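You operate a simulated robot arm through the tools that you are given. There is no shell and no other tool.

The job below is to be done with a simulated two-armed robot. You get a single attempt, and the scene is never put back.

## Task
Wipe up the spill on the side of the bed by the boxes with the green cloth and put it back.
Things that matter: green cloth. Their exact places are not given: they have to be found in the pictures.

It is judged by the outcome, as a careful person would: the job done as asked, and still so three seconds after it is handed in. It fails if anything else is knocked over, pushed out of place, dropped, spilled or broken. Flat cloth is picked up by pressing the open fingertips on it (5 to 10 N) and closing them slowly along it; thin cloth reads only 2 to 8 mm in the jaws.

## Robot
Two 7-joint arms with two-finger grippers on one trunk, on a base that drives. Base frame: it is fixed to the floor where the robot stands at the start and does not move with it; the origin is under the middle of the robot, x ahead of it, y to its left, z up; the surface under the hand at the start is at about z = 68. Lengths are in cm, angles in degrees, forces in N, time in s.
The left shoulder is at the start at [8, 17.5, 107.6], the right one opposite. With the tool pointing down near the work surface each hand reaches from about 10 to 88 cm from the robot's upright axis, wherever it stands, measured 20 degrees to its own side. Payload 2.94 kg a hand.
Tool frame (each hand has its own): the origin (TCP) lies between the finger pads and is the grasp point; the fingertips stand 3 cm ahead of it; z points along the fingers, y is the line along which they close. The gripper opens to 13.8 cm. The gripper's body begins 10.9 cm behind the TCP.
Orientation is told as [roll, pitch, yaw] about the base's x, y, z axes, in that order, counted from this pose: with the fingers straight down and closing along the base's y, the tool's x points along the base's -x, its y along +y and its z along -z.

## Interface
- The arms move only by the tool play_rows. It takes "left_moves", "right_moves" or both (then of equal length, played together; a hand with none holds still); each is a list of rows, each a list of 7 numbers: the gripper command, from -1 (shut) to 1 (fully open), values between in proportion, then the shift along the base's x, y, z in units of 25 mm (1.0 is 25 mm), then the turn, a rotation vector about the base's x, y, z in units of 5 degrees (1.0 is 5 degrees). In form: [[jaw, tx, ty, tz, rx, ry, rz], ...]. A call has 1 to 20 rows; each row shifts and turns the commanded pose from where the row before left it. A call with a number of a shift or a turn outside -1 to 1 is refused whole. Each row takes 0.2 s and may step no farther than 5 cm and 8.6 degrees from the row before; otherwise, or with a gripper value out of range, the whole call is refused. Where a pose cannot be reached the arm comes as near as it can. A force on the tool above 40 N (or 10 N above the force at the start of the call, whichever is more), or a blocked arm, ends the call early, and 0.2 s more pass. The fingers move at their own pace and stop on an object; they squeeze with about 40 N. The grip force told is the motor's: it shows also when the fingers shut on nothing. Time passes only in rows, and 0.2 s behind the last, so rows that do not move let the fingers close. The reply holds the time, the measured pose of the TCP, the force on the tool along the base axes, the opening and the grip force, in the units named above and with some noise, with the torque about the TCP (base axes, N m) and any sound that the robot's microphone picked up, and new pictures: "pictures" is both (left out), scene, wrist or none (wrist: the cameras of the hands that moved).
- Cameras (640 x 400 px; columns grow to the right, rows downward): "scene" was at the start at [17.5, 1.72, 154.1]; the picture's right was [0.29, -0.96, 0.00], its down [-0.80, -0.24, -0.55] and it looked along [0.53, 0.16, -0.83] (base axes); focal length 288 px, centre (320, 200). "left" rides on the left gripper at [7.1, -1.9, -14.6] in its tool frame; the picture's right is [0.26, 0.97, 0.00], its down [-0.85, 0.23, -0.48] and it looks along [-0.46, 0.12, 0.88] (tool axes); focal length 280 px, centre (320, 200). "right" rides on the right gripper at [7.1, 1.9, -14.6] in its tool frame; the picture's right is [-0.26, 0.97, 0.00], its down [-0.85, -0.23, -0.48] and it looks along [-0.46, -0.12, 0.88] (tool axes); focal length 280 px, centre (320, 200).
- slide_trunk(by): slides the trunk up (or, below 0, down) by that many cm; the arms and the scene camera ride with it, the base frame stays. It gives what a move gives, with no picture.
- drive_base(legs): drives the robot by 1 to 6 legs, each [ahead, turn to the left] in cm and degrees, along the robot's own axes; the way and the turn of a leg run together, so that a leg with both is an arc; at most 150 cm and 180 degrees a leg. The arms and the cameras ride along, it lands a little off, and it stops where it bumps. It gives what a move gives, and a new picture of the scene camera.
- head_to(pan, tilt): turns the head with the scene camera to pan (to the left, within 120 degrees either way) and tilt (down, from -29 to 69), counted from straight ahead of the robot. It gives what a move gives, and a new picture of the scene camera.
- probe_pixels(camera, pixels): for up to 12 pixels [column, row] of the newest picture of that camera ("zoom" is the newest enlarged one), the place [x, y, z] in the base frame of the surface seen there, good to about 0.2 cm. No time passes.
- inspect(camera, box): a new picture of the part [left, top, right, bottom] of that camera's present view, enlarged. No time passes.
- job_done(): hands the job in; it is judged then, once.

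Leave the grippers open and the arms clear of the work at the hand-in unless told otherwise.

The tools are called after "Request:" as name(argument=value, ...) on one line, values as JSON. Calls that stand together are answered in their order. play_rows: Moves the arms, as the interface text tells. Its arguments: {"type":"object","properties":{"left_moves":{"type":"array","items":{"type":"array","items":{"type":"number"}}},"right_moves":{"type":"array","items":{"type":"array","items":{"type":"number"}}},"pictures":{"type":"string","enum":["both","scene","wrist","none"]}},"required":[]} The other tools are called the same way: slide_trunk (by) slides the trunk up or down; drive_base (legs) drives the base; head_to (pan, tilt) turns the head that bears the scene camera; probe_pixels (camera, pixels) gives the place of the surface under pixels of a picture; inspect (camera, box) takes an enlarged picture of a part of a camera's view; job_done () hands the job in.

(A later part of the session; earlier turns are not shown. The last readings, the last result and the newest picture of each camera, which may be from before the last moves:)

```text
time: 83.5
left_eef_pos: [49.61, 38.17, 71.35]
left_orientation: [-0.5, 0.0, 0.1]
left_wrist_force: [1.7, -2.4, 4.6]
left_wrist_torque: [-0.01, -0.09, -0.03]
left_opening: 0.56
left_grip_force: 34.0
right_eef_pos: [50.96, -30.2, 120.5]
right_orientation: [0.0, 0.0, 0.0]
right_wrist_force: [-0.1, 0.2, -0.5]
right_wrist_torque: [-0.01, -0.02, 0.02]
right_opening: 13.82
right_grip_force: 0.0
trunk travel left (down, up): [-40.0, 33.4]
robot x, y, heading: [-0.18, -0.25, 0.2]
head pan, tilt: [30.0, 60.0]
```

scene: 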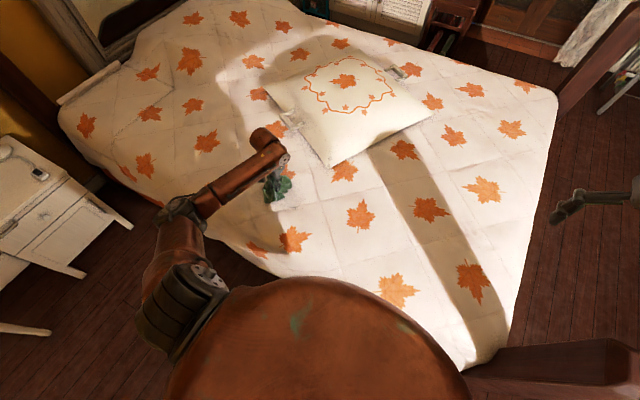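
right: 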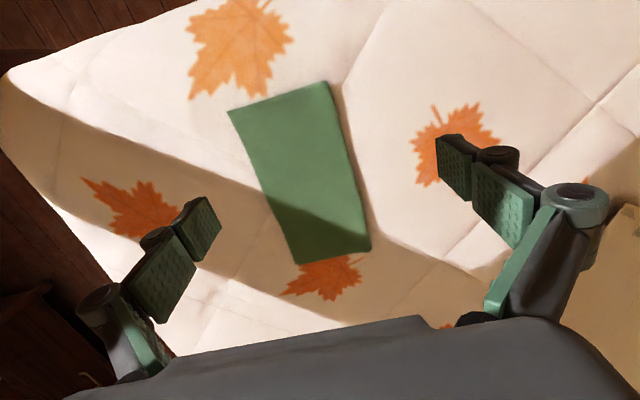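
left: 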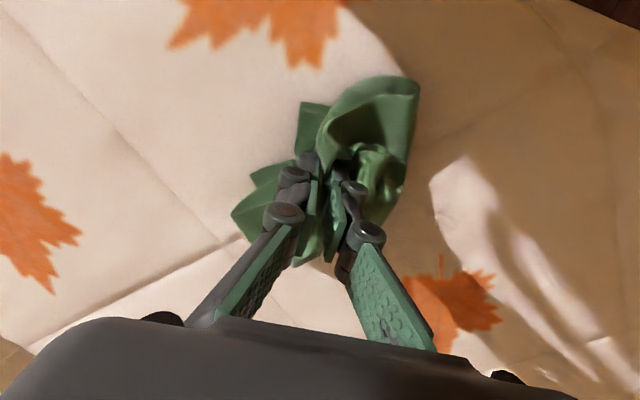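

Now at [49.6, 38.2], 4.6 N. I press a bit more and wipe back along x≈49.5 to y≈48.

Request:
play_rows(left_moves=[[-1, 0, 0.3, -0.03, 0, 0, 0], [-1, 0, 0.5, 0, 0, 0, 0], [-1, 0, 0.5, 0, 0, 0, 0], [-1, 0, 0.5, 0, 0, 0, 0], [-1, 0, 0.5, 0, 0, 0, 0], [-1, 0, 0.5, 0, 0, 0, 0], [-1, 0, 0.5, 0, 0, 0, 0], [-1, 0, 0.5, 0, 0, 0, 0], [-1, 0, 0.5, 0, 0, 0, 0], [-1, 0, 0.5, 0, 0, 0, 0], [-1, 0, 0.5, 0, 0, 0, 0]], pictures="both")

Request:
inspect(camera="left", box=[60, 0, 300, 240])

```text
time: 85.8
left_eef_pos: [49.56, 51.44, 71.3]
left_orientation: [-0.4, 0.0, -0.1]
left_wrist_force: [-0.2, -5.8, 12.6]
left_wrist_torque: [-0.13, 0.0, -0.02]
left_opening: 0.53
left_grip_force: 34.3
right_eef_pos: [50.93, -30.28, 120.58]
right_orientation: [0.1, -0.1, -0.1]
right_wrist_force: [-0.4, 0.0, 0.7]
right_wrist_torque: [0.0, -0.01, 0.0]
right_opening: 13.79
right_grip_force: 0.0
trunk travel left (down, up): [-40.0, 33.4]
robot x, y, heading: [0.36, -0.49, -0.2]
head pan, tilt: [30.0, 60.0]
```

scene: 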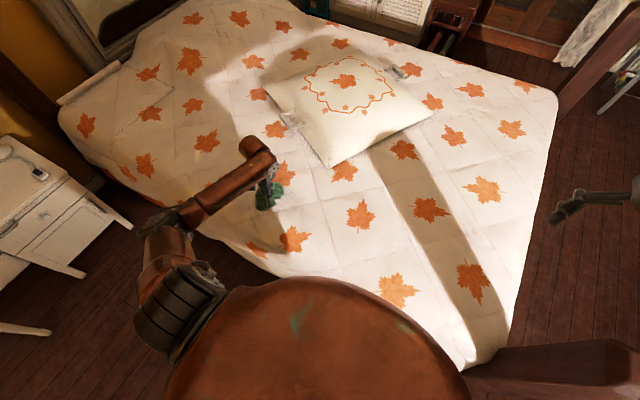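
left: 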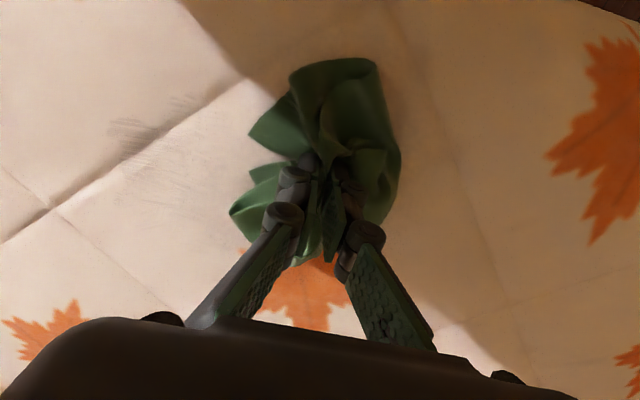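

```text
1.67 times, centred on (180, 120) of left
```

zoom: 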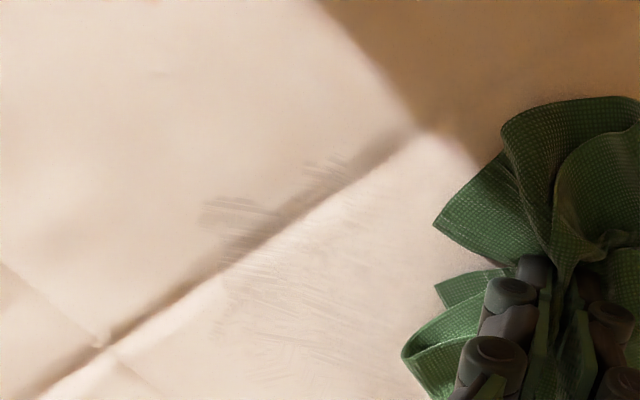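

Fading well. I locate the leftover streaks (left-view around (126,132)).

Request:
probe_pixels(camera="left", pixels=[[126, 132], [110, 125], [185, 102], [140, 160], [200, 180], [150, 130], [170, 200], [220, 140]])

```text
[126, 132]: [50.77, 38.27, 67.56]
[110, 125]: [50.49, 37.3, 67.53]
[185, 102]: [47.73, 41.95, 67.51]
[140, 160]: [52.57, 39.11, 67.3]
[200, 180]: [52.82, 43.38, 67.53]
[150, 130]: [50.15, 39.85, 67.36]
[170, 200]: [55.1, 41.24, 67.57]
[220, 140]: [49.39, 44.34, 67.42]
```

I continue: a stroke back along x≈49.5 to y≈36, then x-direction strokes at y≈38 and y≈41.

Request:
play_rows(left_moves=[[-1, 0, -0.6, 0, 0, 0, 0], [-1, 0, -0.6, 0, 0, 0, 0], [-1, 0, -0.6, 0, 0, 0, 0], [-1, 0, -0.6, 0, 0, 0, 0], [-1, 0, -0.6, 0, 0, 0, 0], [-1, 0, -0.6, 0, 0, 0, 0], [-1, 0, -0.6, 0, 0, 0, 0], [-1, 0, -0.6, 0, 0, 0, 0], [-1, 0, -0.6, 0, 0, 0, 0], [-1, 0.5, 0, 0, 0, 0, 0], [-1, 0.5, 0, 0, 0, 0, 0], [-1, 0.5, 0, 0, 0, 0, 0], [-1, 0.5, 0, 0, 0, 0, 0], [-1, 0.5, 0.4, 0, 0, 0, 0], [-1, 0, 0.5, 0, 0, 0, 0], [-1, -0.5, 0, 0, 0, 0, 0], [-1, -0.5, 0, 0, 0, 0, 0], [-1, -0.5, 0, 0, 0, 0, 0], [-1, -0.5, 0, 0, 0, 0, 0], [-1, -0.5, 0, 0, 0, 0, 0]], pictures="wrist")

```text
time: 90.0
left_eef_pos: [49.66, 40.29, 71.29]
left_orientation: [-0.6, 0.0, 0.0]
left_wrist_force: [5.6, -0.2, 10.6]
left_wrist_torque: [0.05, -0.2, -0.01]
left_opening: 0.55
left_grip_force: 33.8
right_eef_pos: [51.01, -30.34, 120.62]
right_orientation: [0.1, 0.0, 0.0]
right_wrist_force: [0.6, 0.3, -0.5]
right_wrist_torque: [0.02, 0.0, -0.02]
right_opening: 13.77
right_grip_force: 0.0
trunk travel left (down, up): [-40.0, 33.4]
robot x, y, heading: [-0.45, -0.32, -0.1]
head pan, tilt: [30.0, 60.0]
```

left: 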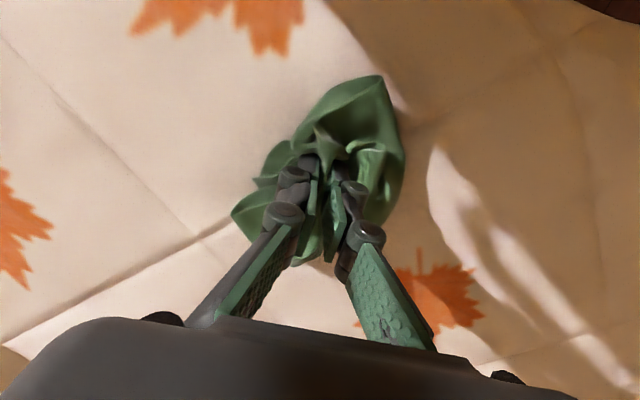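

More strokes in x at y≈42.5, 45 and 47.5.

Request:
play_rows(left_moves=[[-1, -0.4, 0, 0, 0, 0, 0], [-1, -0.3, 0.5, 0, 0, 0, 0], [-1, 0.3, 0.5, 0, 0, 0, 0], [-1, 0.6, 0, 0, 0, 0, 0], [-1, 0.6, 0, 0, 0, 0, 0], [-1, 0.6, 0, 0, 0, 0, 0], [-1, 0.6, 0, 0, 0, 0, 0], [-1, 0.6, 0.5, 0, 0, 0, 0], [-1, 0, 0.5, 0, 0, 0, 0], [-1, -0.6, 0, 0, 0, 0, 0], [-1, -0.6, 0, 0, 0, 0, 0], [-1, -0.6, 0, 0, 0, 0, 0], [-1, -0.6, 0, 0, 0, 0, 0], [-1, -0.6, 0.5, 0, 0, 0, 0], [-1, 0, 0.5, 0, 0, 0, 0], [-1, 0.6, 0, 0, 0, 0, 0], [-1, 0.6, 0, 0, 0, 0, 0], [-1, 0.6, 0, 0, 0, 0, 0], [-1, 0.6, 0, 0, 0, 0, 0], [-1, 0.4, 0, 0, 0, 0, 0]], pictures="both")

Request:
inspect(camera="left", box=[60, 0, 300, 240])

```text
time: 94.2
left_eef_pos: [55.52, 47.71, 71.28]
left_orientation: [-0.3, 0.0, 0.0]
left_wrist_force: [-3.0, -0.4, 7.9]
left_wrist_torque: [0.05, 0.07, -0.01]
left_opening: 0.5
left_grip_force: 34.4
right_eef_pos: [50.94, -30.27, 120.48]
right_orientation: [0.0, 0.0, 0.0]
right_wrist_force: [0.6, -0.2, -1.0]
right_wrist_torque: [-0.01, 0.02, 0.01]
right_opening: 13.79
right_grip_force: 0.0
trunk travel left (down, up): [-40.0, 33.4]
robot x, y, heading: [0.04, 0.17, 0.2]
head pan, tilt: [30.0, 60.0]
```

scene: 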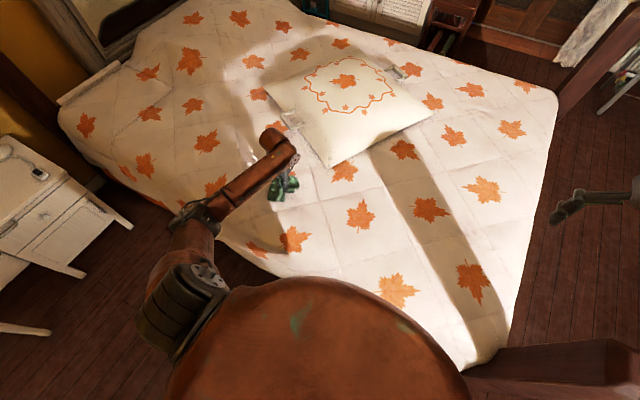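
left: 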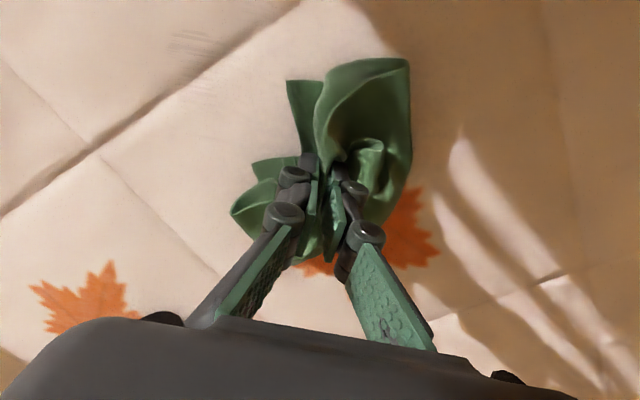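

```text
1.67 times, centred on (180, 120) of left
```

zoom: 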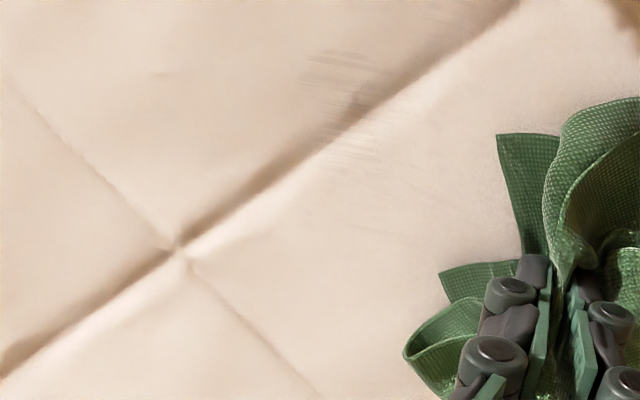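

Only faint streaks remain at the crease, left-view (192, 54). I zoom in and locate them.

Request:
inspect(camera="left", box=[130, 0, 290, 100])

Request:
probe_pixels(camera="zoom", pixels=[[170, 150], [250, 160], [230, 200], [260, 270], [150, 180], [330, 120], [300, 330], [280, 230]])

```text
4.00 times, centred on (210, 50) of left
```

zoom: 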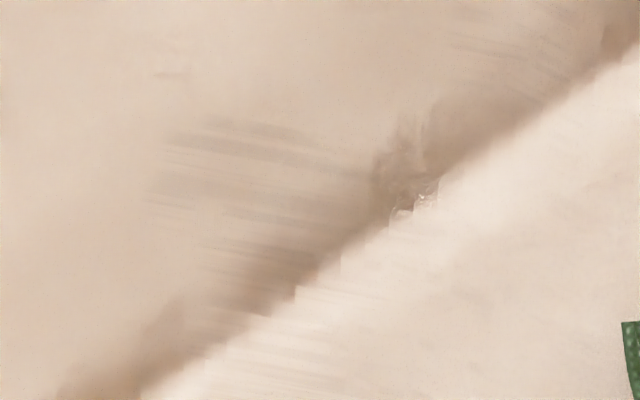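

```text
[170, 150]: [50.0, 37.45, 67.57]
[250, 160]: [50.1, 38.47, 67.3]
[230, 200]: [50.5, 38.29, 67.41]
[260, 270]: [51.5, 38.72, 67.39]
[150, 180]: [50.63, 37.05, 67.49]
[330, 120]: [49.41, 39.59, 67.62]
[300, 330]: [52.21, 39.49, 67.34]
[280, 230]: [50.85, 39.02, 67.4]
```

Faint streaks lie in the trough near [50.3, 38.3] where the quilt dips (z≈67.3). I move there and press slightly lower.

Request:
play_rows(left_moves=[[-1, -0.36, -0.6, 0, 0, 0, 0], [-1, -0.36, -0.6, 0, 0, 0, 0], [-1, -0.36, -0.6, 0, 0, 0, 0], [-1, -0.36, -0.6, 0, 0, 0, 0], [-1, -0.36, -0.6, 0, 0, 0, 0], [-1, 0, -0.3, 0, 0, 0, 0], [-1, 0, 0, -0.08, 0, 0, 0], [-1, 0, 0, 0, 0, 0, 0]], pictures="none")

```text
time: 96.0
left_eef_pos: [50.97, 39.68, 71.12]
left_orientation: [-0.4, 0.0, 0.1]
left_wrist_force: [-1.5, 10.8, 26.0]
left_wrist_torque: [0.5, -0.06, 0.06]
left_opening: 0.53
left_grip_force: 33.8
right_eef_pos: [50.93, -30.27, 120.66]
right_orientation: [0.0, -0.1, 0.0]
right_wrist_force: [0.0, 0.8, 0.0]
right_wrist_torque: [0.02, -0.01, -0.03]
right_opening: 13.77
right_grip_force: 0.0
trunk travel left (down, up): [-40.0, 33.4]
robot x, y, heading: [0.08, -0.44, 0.1]
head pan, tilt: [30.0, 60.0]
```

26 N is more than needed; I ease up a bit and do small strokes around here.

Request:
play_rows(left_moves=[[-1, 0, -0.2, 0.04, 0, 0, 0], [-1, -0.3, -0.4, 0, 0, 0, 0], [-1, -0.3, -0.4, 0, 0, 0, 0], [-1, 0.4, 0.2, 0, 0, 0, 0], [-1, 0.4, 0.2, 0, 0, 0, 0], [-1, 0.4, 0.2, 0, 0, 0, 0], [-1, -0.3, 0.2, 0, 0, 0, 0], [-1, -0.4, 0, 0, 0, 0, 0], [-1, -0.4, 0, 0, 0, 0, 0], [-1, 0, 0.4, 0, 0, 0, 0], [-1, 0.4, 0, 0, 0, 0, 0], [-1, 0.4, 0, 0, 0, 0, 0]], pictures="none")

```text
time: 98.7
left_eef_pos: [51.57, 40.06, 71.23]
left_orientation: [-0.3, 0.0, 0.1]
left_wrist_force: [-7.9, 2.6, 16.8]
left_wrist_torque: [0.17, 0.17, 0.03]
left_opening: 0.53
left_grip_force: 34.2
right_eef_pos: [50.87, -30.41, 120.62]
right_orientation: [0.1, -0.1, 0.0]
right_wrist_force: [-0.1, 0.3, -0.3]
right_wrist_torque: [0.05, 0.02, -0.01]
right_opening: 13.81
right_grip_force: 0.0
trunk travel left (down, up): [-40.0, 33.4]
robot x, y, heading: [0.34, -0.25, -0.1]
head pan, tilt: [30.0, 60.0]
```

Now strokes in the crease direction and across, towards [48.5, 43], then out to the +y side to look.

Request:
play_rows(left_moves=[[-1, -0.4, 0.3, 0, 0, 0, 0], [-1, -0.4, 0.3, 0, 0, 0, 0], [-1, -0.4, 0.3, 0, 0, 0, 0], [-1, 0.3, -0.4, 0, 0, 0, 0], [-1, 0.3, -0.4, 0, 0, 0, 0], [-1, 0.3, -0.4, 0, 0, 0, 0], [-1, 0.3, -0.4, 0, 0, 0, 0], [-1, -0.3, 0.4, 0, 0, 0, 0], [-1, -0.3, 0.4, 0, 0, 0, 0], [-1, -0.2, 0.5, 0, 0, 0, 0], [-1, 0, 0.6, 0, 0, 0, 0], [-1, 0.2, 0.6, 0, 0, 0, 0], [-1, 0.3, 0.6, 0, 0, 0, 0], [-1, 0.3, 0.6, 0, 0, 0, 0]], pictures="both")

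Request:
inspect(camera="left", box=[60, 0, 300, 200])

```text
time: 101.7
left_eef_pos: [51.69, 47.52, 71.15]
left_orientation: [-0.4, -0.1, 0.2]
left_wrist_force: [-2.6, -1.8, 6.2]
left_wrist_torque: [0.0, 0.06, -0.04]
left_opening: 0.57
left_grip_force: 37.5
right_eef_pos: [51.04, -30.21, 120.5]
right_orientation: [0.0, 0.0, 0.0]
right_wrist_force: [1.2, 0.5, 0.1]
right_wrist_torque: [0.0, -0.02, 0.02]
right_opening: 13.8
right_grip_force: 0.0
trunk travel left (down, up): [-40.0, 33.4]
robot x, y, heading: [-0.14, -0.01, 0.2]
head pan, tilt: [30.0, 60.0]
```

scene: 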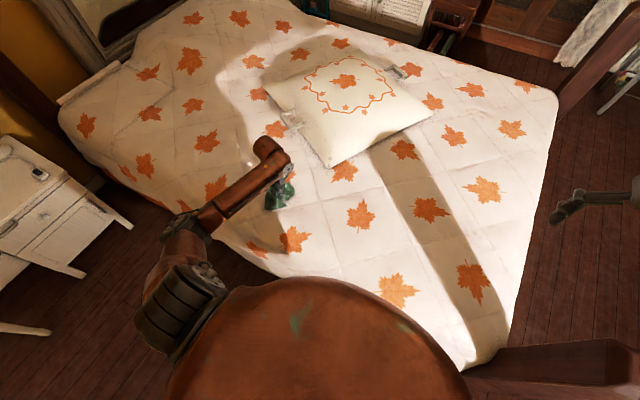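
left: 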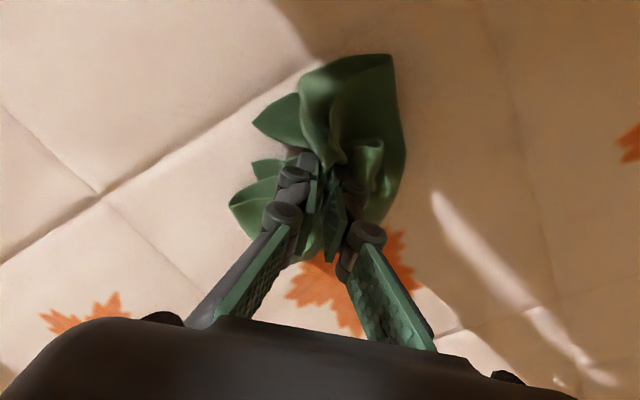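

```text
2.00 times, centred on (180, 100) of left
```

zoom: 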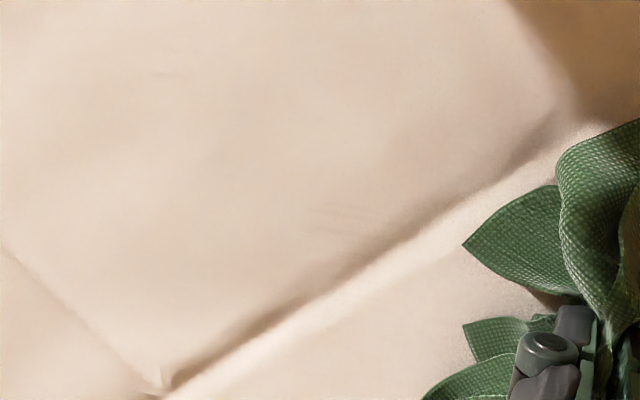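

That side is clean now. I lift the cloth ~12 cm and shift -y to view the area underneath.

Request:
play_rows(left_moves=[[-1, 0, 0, 0.3, 0, 0, 0], [-1, 0, 0, 0.5, 0, 0, 0], [-1, 0, 0, 0.6, 0, 0, 0], [-1, 0, 0, 0.7, 0, 0, 0], [-1, 0, 0, 0.7, 0, 0, 0], [-1, 0, -0.6, 0.7, 0, 0, 0], [-1, 0, -0.8, 0.7, 0, 0, 0], [-1, 0, -0.8, 0.5, 0, 0, 0], [-1, 0, -0.8, 0.3, 0, 0, 0], [-1, 0, -0.8, 0, 0, 0, 0], [-1, 0, -0.6, 0, 0, 0, 0]], pictures="both")

Request:
inspect(camera="left", box=[280, 0, 520, 150])

Request:
inspect(camera="scene", box=[230, 150, 358, 230])

```text
time: 104.0
left_eef_pos: [51.89, 36.57, 83.57]
left_orientation: [-0.5, 0.0, 0.1]
left_wrist_force: [-0.4, -0.4, -0.1]
left_wrist_torque: [-0.16, -0.04, -0.02]
left_opening: 0.49
left_grip_force: 30.1
right_eef_pos: [51.03, -30.26, 120.64]
right_orientation: [0.0, -0.1, 0.0]
right_wrist_force: [-0.3, 0.2, 0.7]
right_wrist_torque: [0.01, 0.02, 0.01]
right_opening: 13.8
right_grip_force: 0.0
trunk travel left (down, up): [-40.0, 33.4]
robot x, y, heading: [0.39, 0.1, -0.2]
head pan, tilt: [30.0, 60.0]
```

scene: 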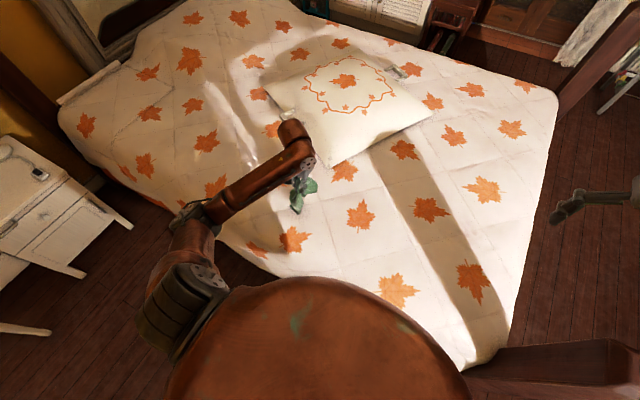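
left: 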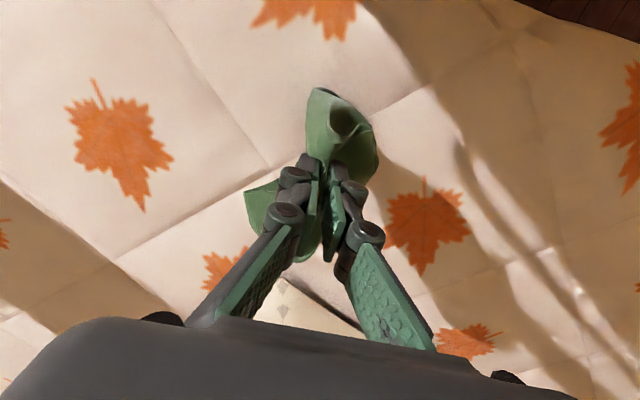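

```text
2.67 times, centred on (400, 75) of left
```

zoom: 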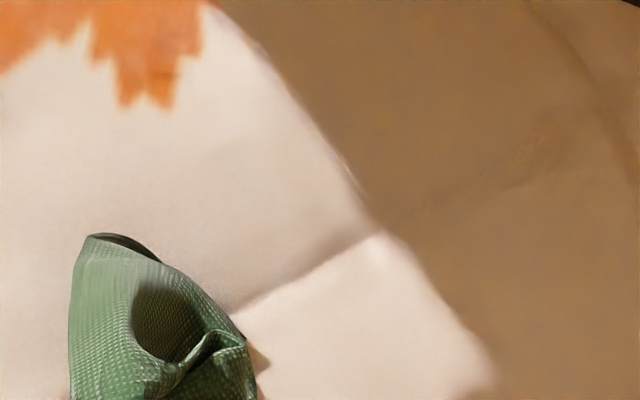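

```text
5.00 times, centred on (294, 190) of scene
```

zoom: 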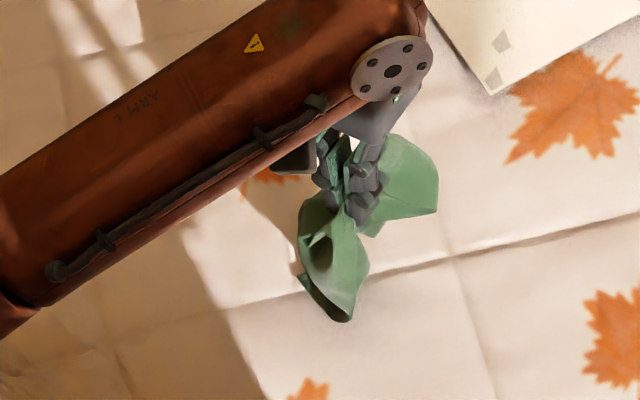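

The visible part looks clean. I carry the cloth further -y toward its original place, and check the wiped area in full.

Request:
play_rows(left_moves=[[-1, 0, -0.6, 0.4, 0, 0, 0], [-1, 0, -0.8, 0.6, 0, 0, 0], [-1, 0.1, -0.8, 0.6, 0, 0, 0], [-1, 0.2, -0.8, 0.5, 0, 0, 0], [-1, 0.2, -0.8, 0.4, 0, 0, 0], [-1, 0.2, -0.8, 0.2, 0, 0, 0]], pictures="both")

Request:
inspect(camera="left", box=[340, 20, 580, 170])

Request:
inspect(camera="scene", box=[230, 150, 358, 230])

```text
time: 105.5
left_eef_pos: [53.7, 24.97, 90.49]
left_orientation: [-0.5, 0.0, 0.0]
left_wrist_force: [0.3, -2.6, 2.3]
left_wrist_torque: [0.19, 0.05, 0.01]
left_opening: 0.39
left_grip_force: 34.0
right_eef_pos: [51.04, -30.21, 120.64]
right_orientation: [0.1, 0.0, -0.1]
right_wrist_force: [0.2, 0.1, -0.4]
right_wrist_torque: [0.0, 0.03, 0.03]
right_opening: 13.8
right_grip_force: 0.1
trunk travel left (down, up): [-40.0, 33.4]
robot x, y, heading: [-0.2, -0.02, 0.2]
head pan, tilt: [30.0, 60.0]
```

scene: 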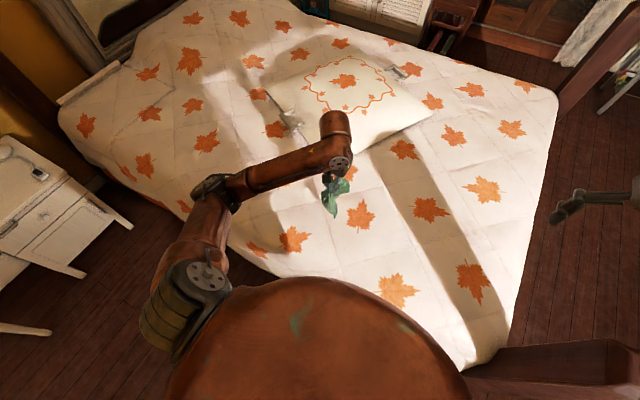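
left: 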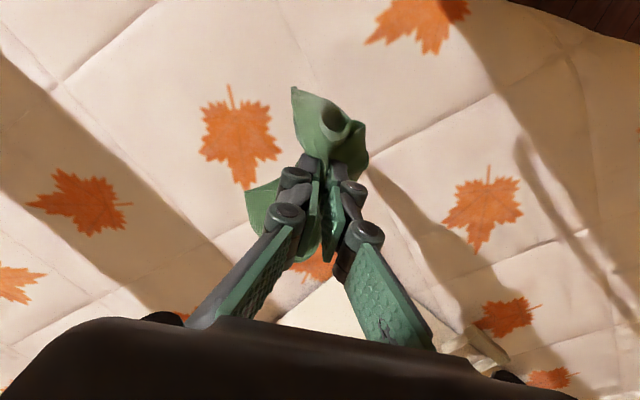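

```text
2.67 times, centred on (460, 95) of left
```

zoom: 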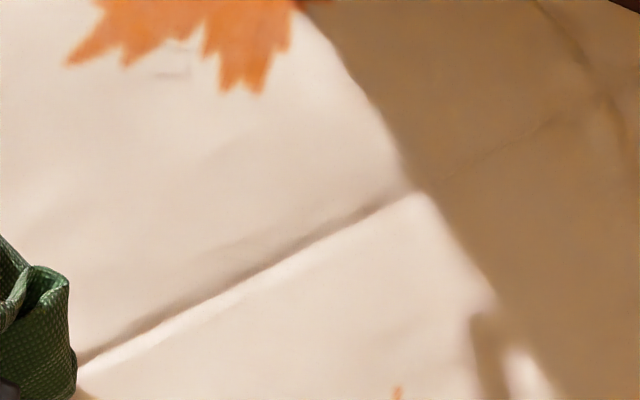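

```text
5.00 times, centred on (294, 190) of scene
```

zoom: 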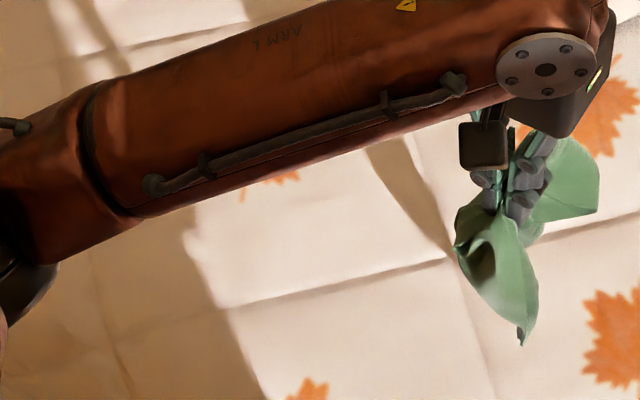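

The wiped area looks clean. I carry the cloth back to over its original place, centre [59.5, -5].

Request:
play_rows(left_moves=[[-1, 0.1, -0.5, 0, 0, 0, 0], [-1, 0.16, -0.8, 0, 0, 0, 0], [-1, 0.16, -0.8, 0, 0, 0, 0], [-1, 0.16, -0.8, 0, 0, 0, 0], [-1, 0.16, -0.8, 0, 0, 0, 0], [-1, 0.16, -0.8, 0, 0, 0, 0], [-1, 0.16, -0.8, 0, 0, 0, 0], [-1, 0.16, -0.8, 0, 0, 0, 0], [-1, 0.16, -0.8, 0, 0, 0, 0], [-1, 0.16, -0.8, 0, 0, 0, 0], [-1, 0.16, -0.8, 0, 0, 0, 0], [-1, 0.16, -0.8, 0, 0, 0, 0], [-1, 0.16, -0.8, 0, 0, 0, 0], [-1, 0.16, -0.8, 0, 0, 0, 0], [-1, 0.16, -0.8, 0, 0, 0, 0], [-1, 0, -0.3, 0, 0, 0, 0]], pictures="both")

Request:
head_to(pan=5, tilt=58)

Request:
inspect(camera="scene", box=[290, 150, 390, 250])

Request:
inspect(camera="right", box=[400, 0, 640, 150])

```text
time: 108.8
left_eef_pos: [59.46, -5.19, 90.23]
left_orientation: [-0.6, 0.0, 0.0]
left_wrist_force: [0.4, -1.3, 1.4]
left_wrist_torque: [0.14, 0.04, -0.02]
left_opening: 0.37
left_grip_force: 34.2
right_eef_pos: [51.02, -30.19, 120.61]
right_orientation: [0.0, 0.0, 0.1]
right_wrist_force: [0.4, 0.8, -0.1]
right_wrist_torque: [-0.02, 0.0, 0.02]
right_opening: 13.81
right_grip_force: 0.0
trunk travel left (down, up): [-40.0, 33.4]
robot x, y, heading: [0.29, 0.45, -0.2]
head pan, tilt: [30.0, 60.0]
```

scene: 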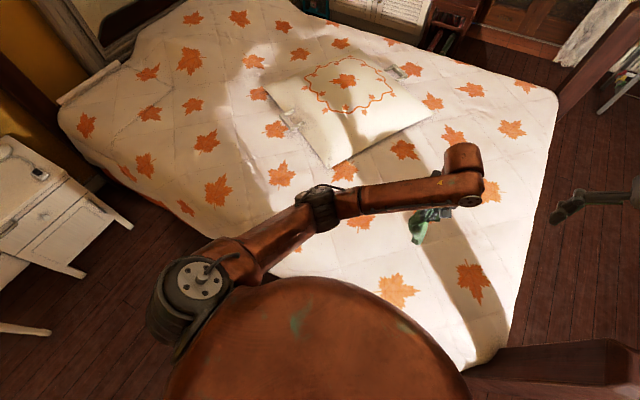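
left: 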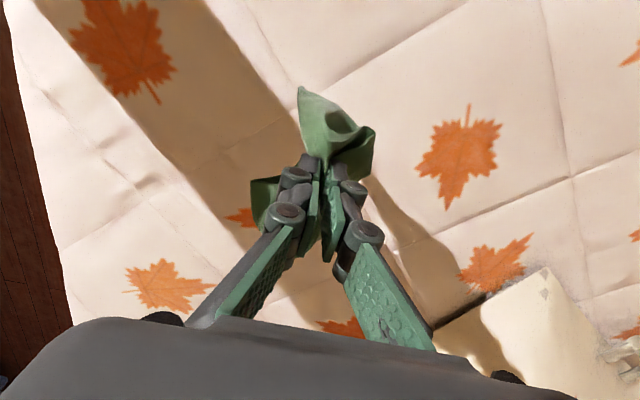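

```text
time: 109.7
left_eef_pos: [59.41, -5.14, 90.17]
left_orientation: [-0.5, 0.0, 0.0]
left_wrist_force: [0.1, -0.3, -0.5]
left_wrist_torque: [0.1, 0.0, 0.03]
left_opening: 0.62
left_grip_force: 39.0
right_eef_pos: [51.03, -30.26, 120.63]
right_orientation: [0.0, 0.0, 0.1]
right_wrist_force: [0.3, 1.3, -0.6]
right_wrist_torque: [-0.02, 0.01, 0.02]
right_opening: 13.8
right_grip_force: 0.0
trunk travel left (down, up): [-40.0, 33.4]
robot x, y, heading: [-0.3, 0.22, 0.0]
head pan, tilt: [5.0, 58.0]
```

scene: 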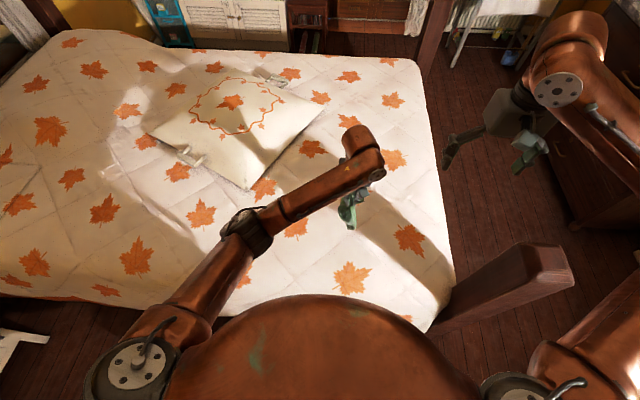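

```text
4.00 times, centred on (340, 200) of scene
```

zoom: 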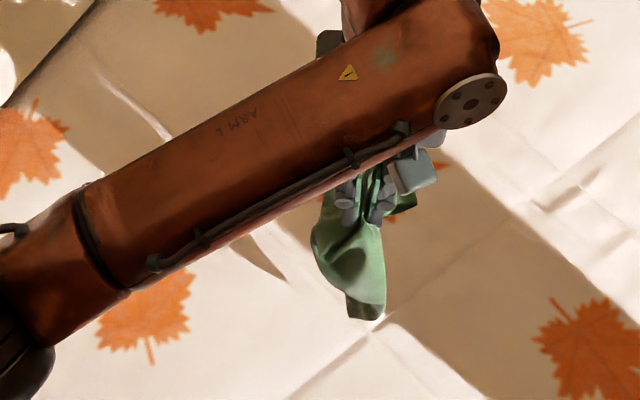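

```text
2.67 times, centred on (520, 75) of right
```

zoom: 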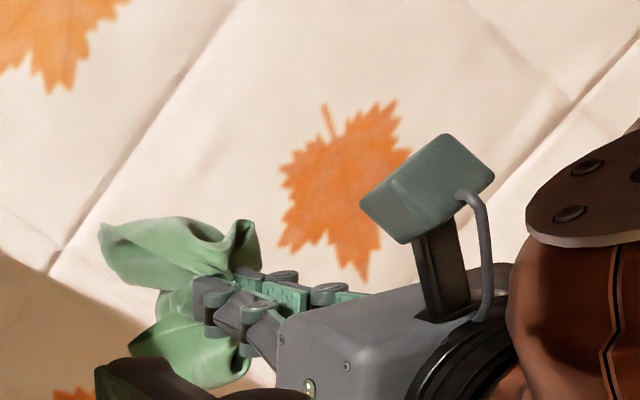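

The cloth hangs in two lobes along x. I lower it straight down onto its original spot.

Request:
play_rows(left_moves=[[-1, 0, 0, -0.5, 0, 0, 0], [-1, 0, 0, -0.7, 0, 0, 0], [-1, 0, 0, -0.7, 0, 0, 0], [-1, 0, 0, -0.7, 0, 0, 0], [-1, 0, 0, -0.7, 0, 0, 0], [-1, 0, 0, -0.7, 0, 0, 0], [-1, 0, 0, -0.7, 0, 0, 0], [-1, 0, 0, -0.6, 0, 0, 0], [-1, 0, 0, -0.6, 0, 0, 0], [-1, 0, 0, -0.5, 0, 0, 0], [-1, 0, 0, -0.4, 0, 0, 0]], pictures="both")

Request:
inspect(camera="right", box=[320, 0, 640, 200])

```text
time: 112.1
left_eef_pos: [59.43, -5.08, 73.38]
left_orientation: [-0.6, 0.0, 0.0]
left_wrist_force: [0.5, -0.5, 0.2]
left_wrist_torque: [-0.03, -0.03, -0.02]
left_opening: 0.51
left_grip_force: 30.5
right_eef_pos: [51.13, -30.25, 120.56]
right_orientation: [0.0, 0.0, 0.1]
right_wrist_force: [-0.9, -0.4, -0.3]
right_wrist_torque: [0.03, 0.04, 0.03]
right_opening: 13.79
right_grip_force: 0.0
trunk travel left (down, up): [-40.0, 33.4]
robot x, y, heading: [0.13, -0.12, -0.1]
head pan, tilt: [5.0, 58.0]
```

scene: 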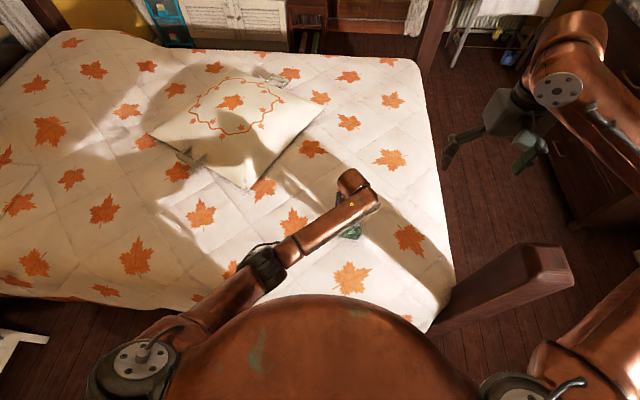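
left: 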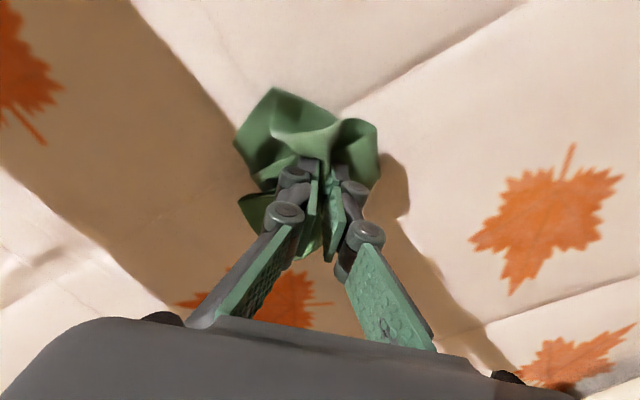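

```text
2.00 times, centred on (480, 100) of right
```

zoom: 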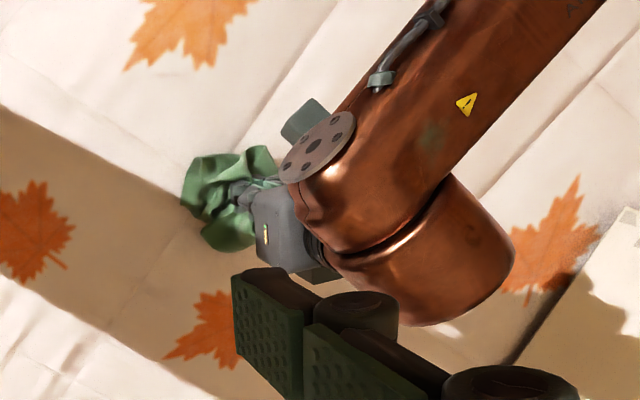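

I lower a little more, open the fingers and raise the hand straight up.

Request:
play_rows(left_moves=[[-1, 0, 0, -0.4, 0, 0, 0], [-0.7, 0, 0, 0, 0, 0, 0], [-0.4, 0, 0, 0, 0, 0, 0], [0, 0, 0, 0, 0, 0, 0], [0, 0, 0, 0, 0, 0, 0], [0, 0, 0, 0.5, 0, 0, 0], [0, 0, 0, 0.8, 0, 0, 0], [0, 0, 0, 0.8, 0, 0, 0], [0, -0.2, 0, 1, 0, 0, 0], [0, -0.4, 0, 1, 0, 0, 0], [0, -0.6, 0, 1, 0, 0, 0], [0, -0.6, 0, 1, 0, 0, 0]], pictures="both")

Request:
inspect(camera="left", box=[200, 0, 440, 160])

Request:
inspect(camera="right", box=[320, 0, 640, 200])

```text
time: 114.7
left_eef_pos: [54.78, -5.04, 87.66]
left_orientation: [-0.3, 0.1, -0.1]
left_wrist_force: [-0.8, -0.6, 0.0]
left_wrist_torque: [0.04, -0.01, -0.01]
left_opening: 6.91
left_grip_force: 0.0
right_eef_pos: [50.97, -30.23, 120.67]
right_orientation: [0.0, -0.1, 0.0]
right_wrist_force: [-1.2, -0.3, 0.0]
right_wrist_torque: [0.01, 0.02, 0.03]
right_opening: 13.78
right_grip_force: 0.1
trunk travel left (down, up): [-40.0, 33.4]
robot x, y, heading: [0.09, -0.09, -0.1]
head pan, tilt: [5.0, 58.0]
```

scene: 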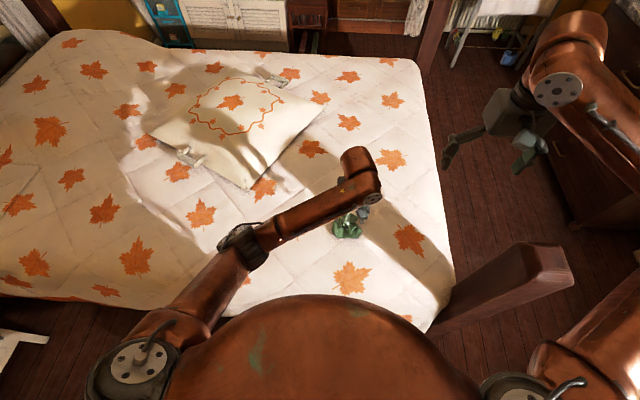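
left: 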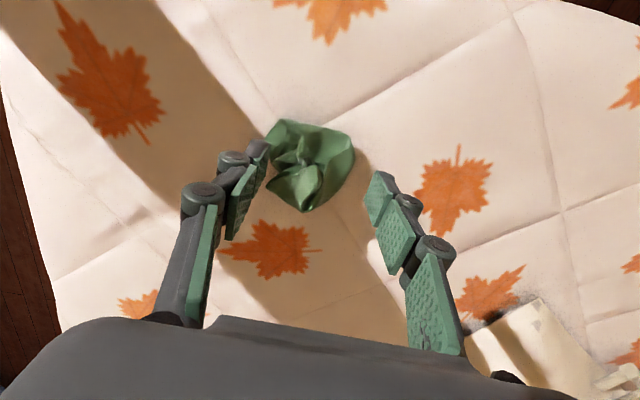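

```text
2.50 times, centred on (320, 80) of left
```

zoom: 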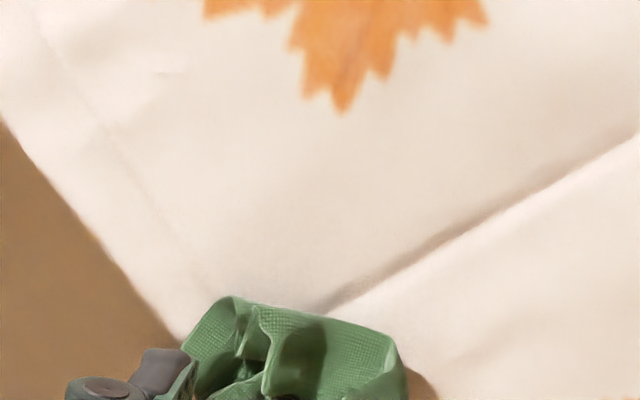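

```text
2.00 times, centred on (480, 100) of right
```

zoom: 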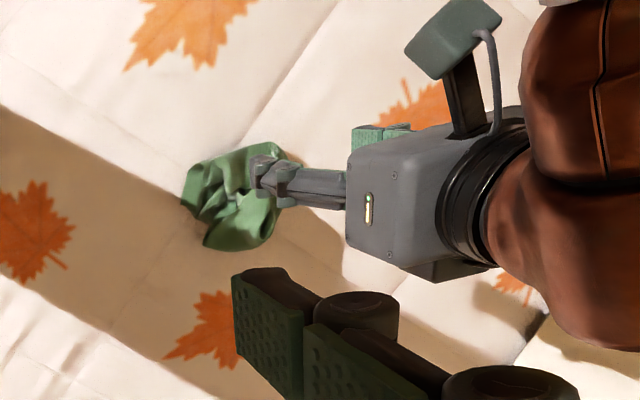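

The cloth is back on its spot as a heap. I move the hand aside to see both the cloth and the formerly stained area.

Request:
play_rows(left_moves=[[0, -0.5, 1, 0.5, 0, 0, 0], [0, -0.5, 1, 0.5, 0, 0, 0], [0, -0.5, 1, 0.5, 0, 0, 0], [0, -0.5, 1, 0.5, 0, 0, 0], [0, -0.5, 1, 0.5, 0, 0, 0], [0, -0.5, 1, 0.5, 0, 0, 0], [0, 0, 1, 0.5, 0, 0, 0], [0, 0, 1, 0.5, 0, 0, 0]], pictures="both")

Request:
inspect(camera="scene", box=[296, 190, 392, 270])

Request:
probe_pixels(camera="zoom", pixels=[[260, 200], [300, 200], [240, 180], [240, 230], [300, 240], [330, 160], [250, 160], [290, 150], [340, 200], [270, 225]])

Request:
inspect(camera="left", box=[380, 60, 620, 210])

```text
time: 116.5
left_eef_pos: [47.31, 14.91, 97.55]
left_orientation: [-0.4, -0.1, 0.0]
left_wrist_force: [0.9, 1.1, 0.4]
left_wrist_torque: [-0.01, 0.0, -0.02]
left_opening: 6.93
left_grip_force: 0.0
right_eef_pos: [50.97, -30.17, 120.57]
right_orientation: [-0.1, 0.1, 0.0]
right_wrist_force: [0.5, -0.3, -0.2]
right_wrist_torque: [-0.01, -0.03, 0.01]
right_opening: 13.81
right_grip_force: 0.0
trunk travel left (down, up): [-40.0, 33.4]
robot x, y, heading: [-0.3, -0.01, 0.1]
head pan, tilt: [5.0, 58.0]
```

scene: 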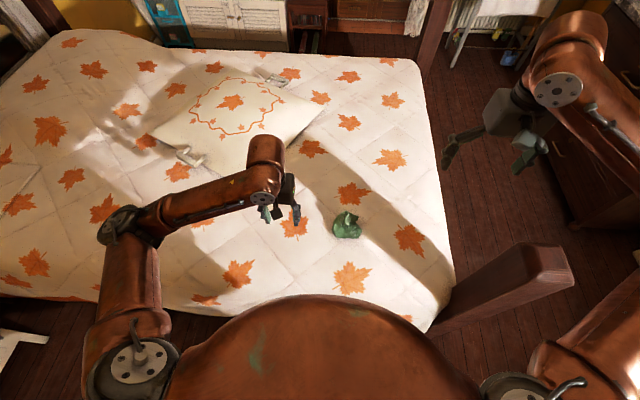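
left: 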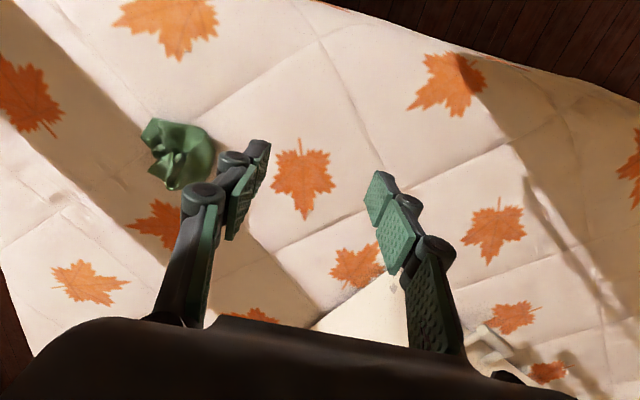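

```text
5.00 times, centred on (344, 230) of scene
```

zoom: 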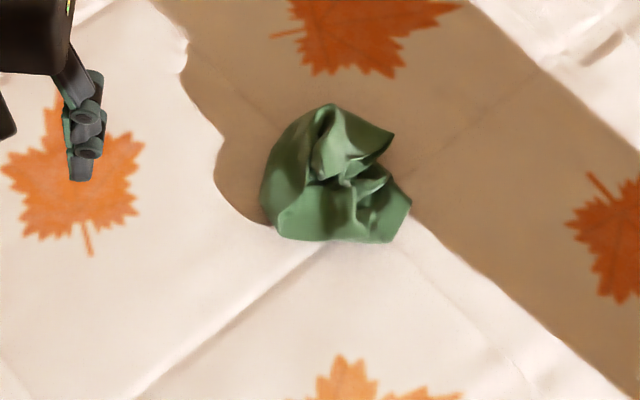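

```text
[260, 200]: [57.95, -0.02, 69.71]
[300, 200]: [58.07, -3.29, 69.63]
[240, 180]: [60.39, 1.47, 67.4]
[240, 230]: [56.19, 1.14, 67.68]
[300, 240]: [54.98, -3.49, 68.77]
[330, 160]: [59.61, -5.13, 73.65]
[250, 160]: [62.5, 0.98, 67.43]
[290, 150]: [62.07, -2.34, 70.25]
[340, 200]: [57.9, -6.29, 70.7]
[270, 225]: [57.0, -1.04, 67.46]
```

```text
2.67 times, centred on (500, 135) of left
```

zoom: 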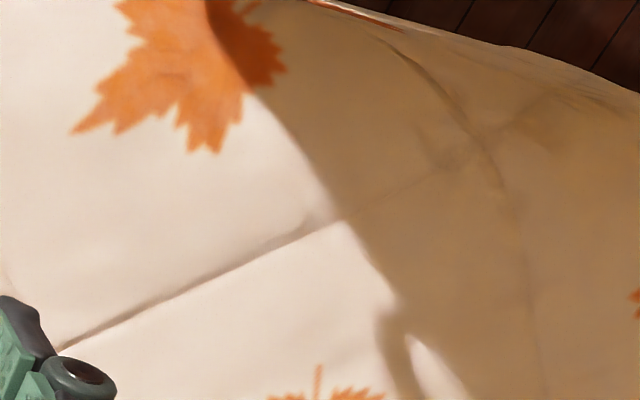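

The cloth heap sits at x 55–64, y -10–0, right at the centre of its original place. Before deciding about spreading it, I check the wiped area at close range: I move the left hand to above it.

Request:
play_rows(left_moves=[[0, -0.2, 1, 0, 0, 0, 0], [0, -0.2, 1, 0, 0, 0, 0], [0, -0.2, 1, 0, 0, 0, 0], [0, -0.2, 1, 0, 0, 0, 0], [0, -0.2, 1, 0, 0, 0, 0], [0, -0.2, 1, 0, 0, 0, 0], [0, -0.2, 1, 0, 0, 0, 0], [0, -0.2, 1, 0, 0, 0, 0], [0, -0.2, 1, 0, 0, 0, 0], [0, -0.2, 1, 0, 0, 0, 0], [0, -0.2, 1, 0, 0, 0, 0]], pictures="both")

Request:
inspect(camera="left", box=[240, 40, 432, 160])

Request:
probe_pixels(camera="zoom", pixels=[[320, 200], [320, 100], [200, 200], [450, 250]])

```text
time: 118.9
left_eef_pos: [41.86, 42.68, 97.59]
left_orientation: [-0.5, 0.0, 0.0]
left_wrist_force: [-0.9, 0.0, -0.5]
left_wrist_torque: [-0.02, -0.03, -0.03]
left_opening: 6.89
left_grip_force: 0.0
right_eef_pos: [51.06, -30.19, 120.64]
right_orientation: [-0.1, 0.1, -0.1]
right_wrist_force: [-0.6, 0.3, 0.4]
right_wrist_torque: [-0.01, 0.03, -0.01]
right_opening: 13.8
right_grip_force: 0.1
trunk travel left (down, up): [-40.0, 33.4]
robot x, y, heading: [-0.55, -0.21, -0.1]
head pan, tilt: [5.0, 58.0]
```

scene: 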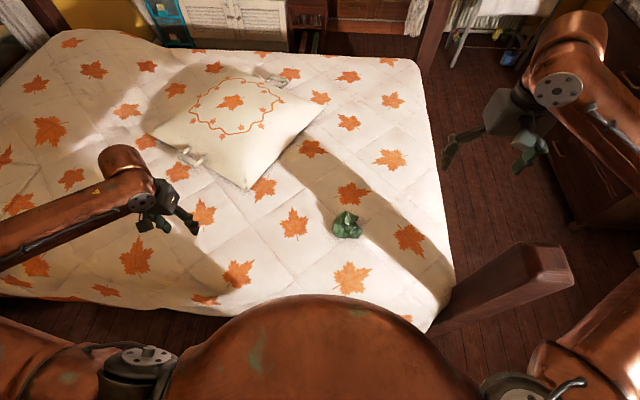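
left: 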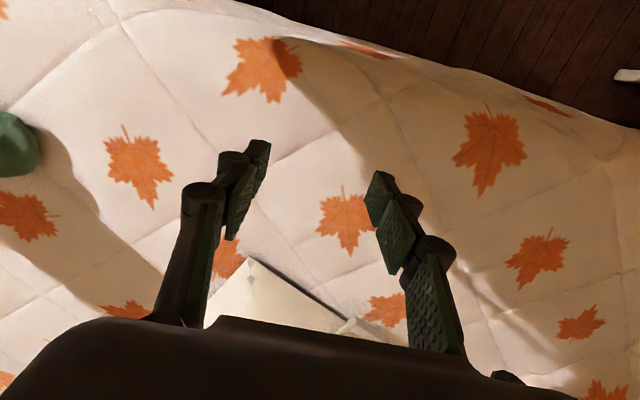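

```text
3.33 times, centred on (336, 100) of left
```

zoom: 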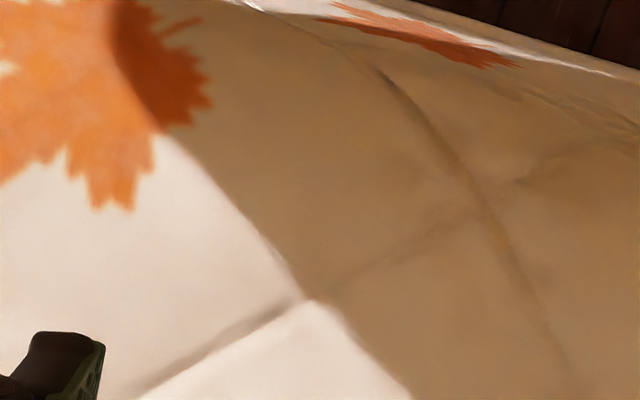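

```text
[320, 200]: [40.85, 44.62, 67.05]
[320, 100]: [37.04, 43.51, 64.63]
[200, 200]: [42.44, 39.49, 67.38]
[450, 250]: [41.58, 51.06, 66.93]
```

The area of interest [53.5, 43] lies around left-view (310, 180). I zoom there.

Request:
inspect(camera="left", box=[240, 110, 400, 210])

Request:
probe_pixels(camera="zoom", pixels=[[320, 200], [200, 160], [200, 250], [430, 170], [330, 280]])

Request:
inspect(camera="scene", box=[180, 200, 276, 260])

```text
4.00 times, centred on (320, 160) of left
```

zoom: 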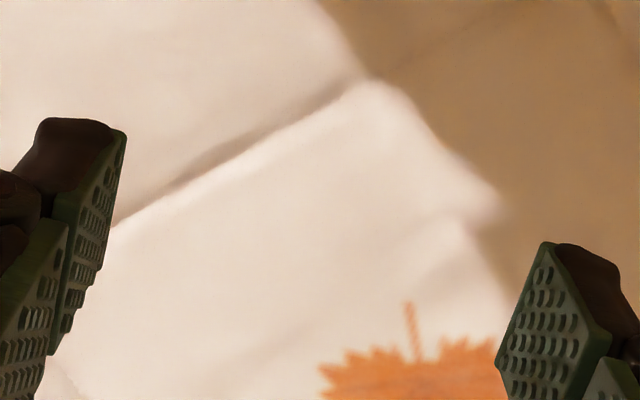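

```text
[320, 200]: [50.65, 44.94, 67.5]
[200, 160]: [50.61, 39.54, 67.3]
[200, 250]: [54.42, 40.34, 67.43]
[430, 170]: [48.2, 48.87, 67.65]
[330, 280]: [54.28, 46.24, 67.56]
```

```text
6.67 times, centred on (228, 230) of scene
```

zoom: 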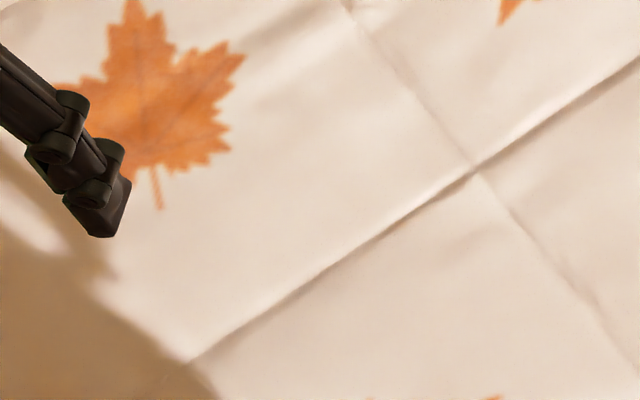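

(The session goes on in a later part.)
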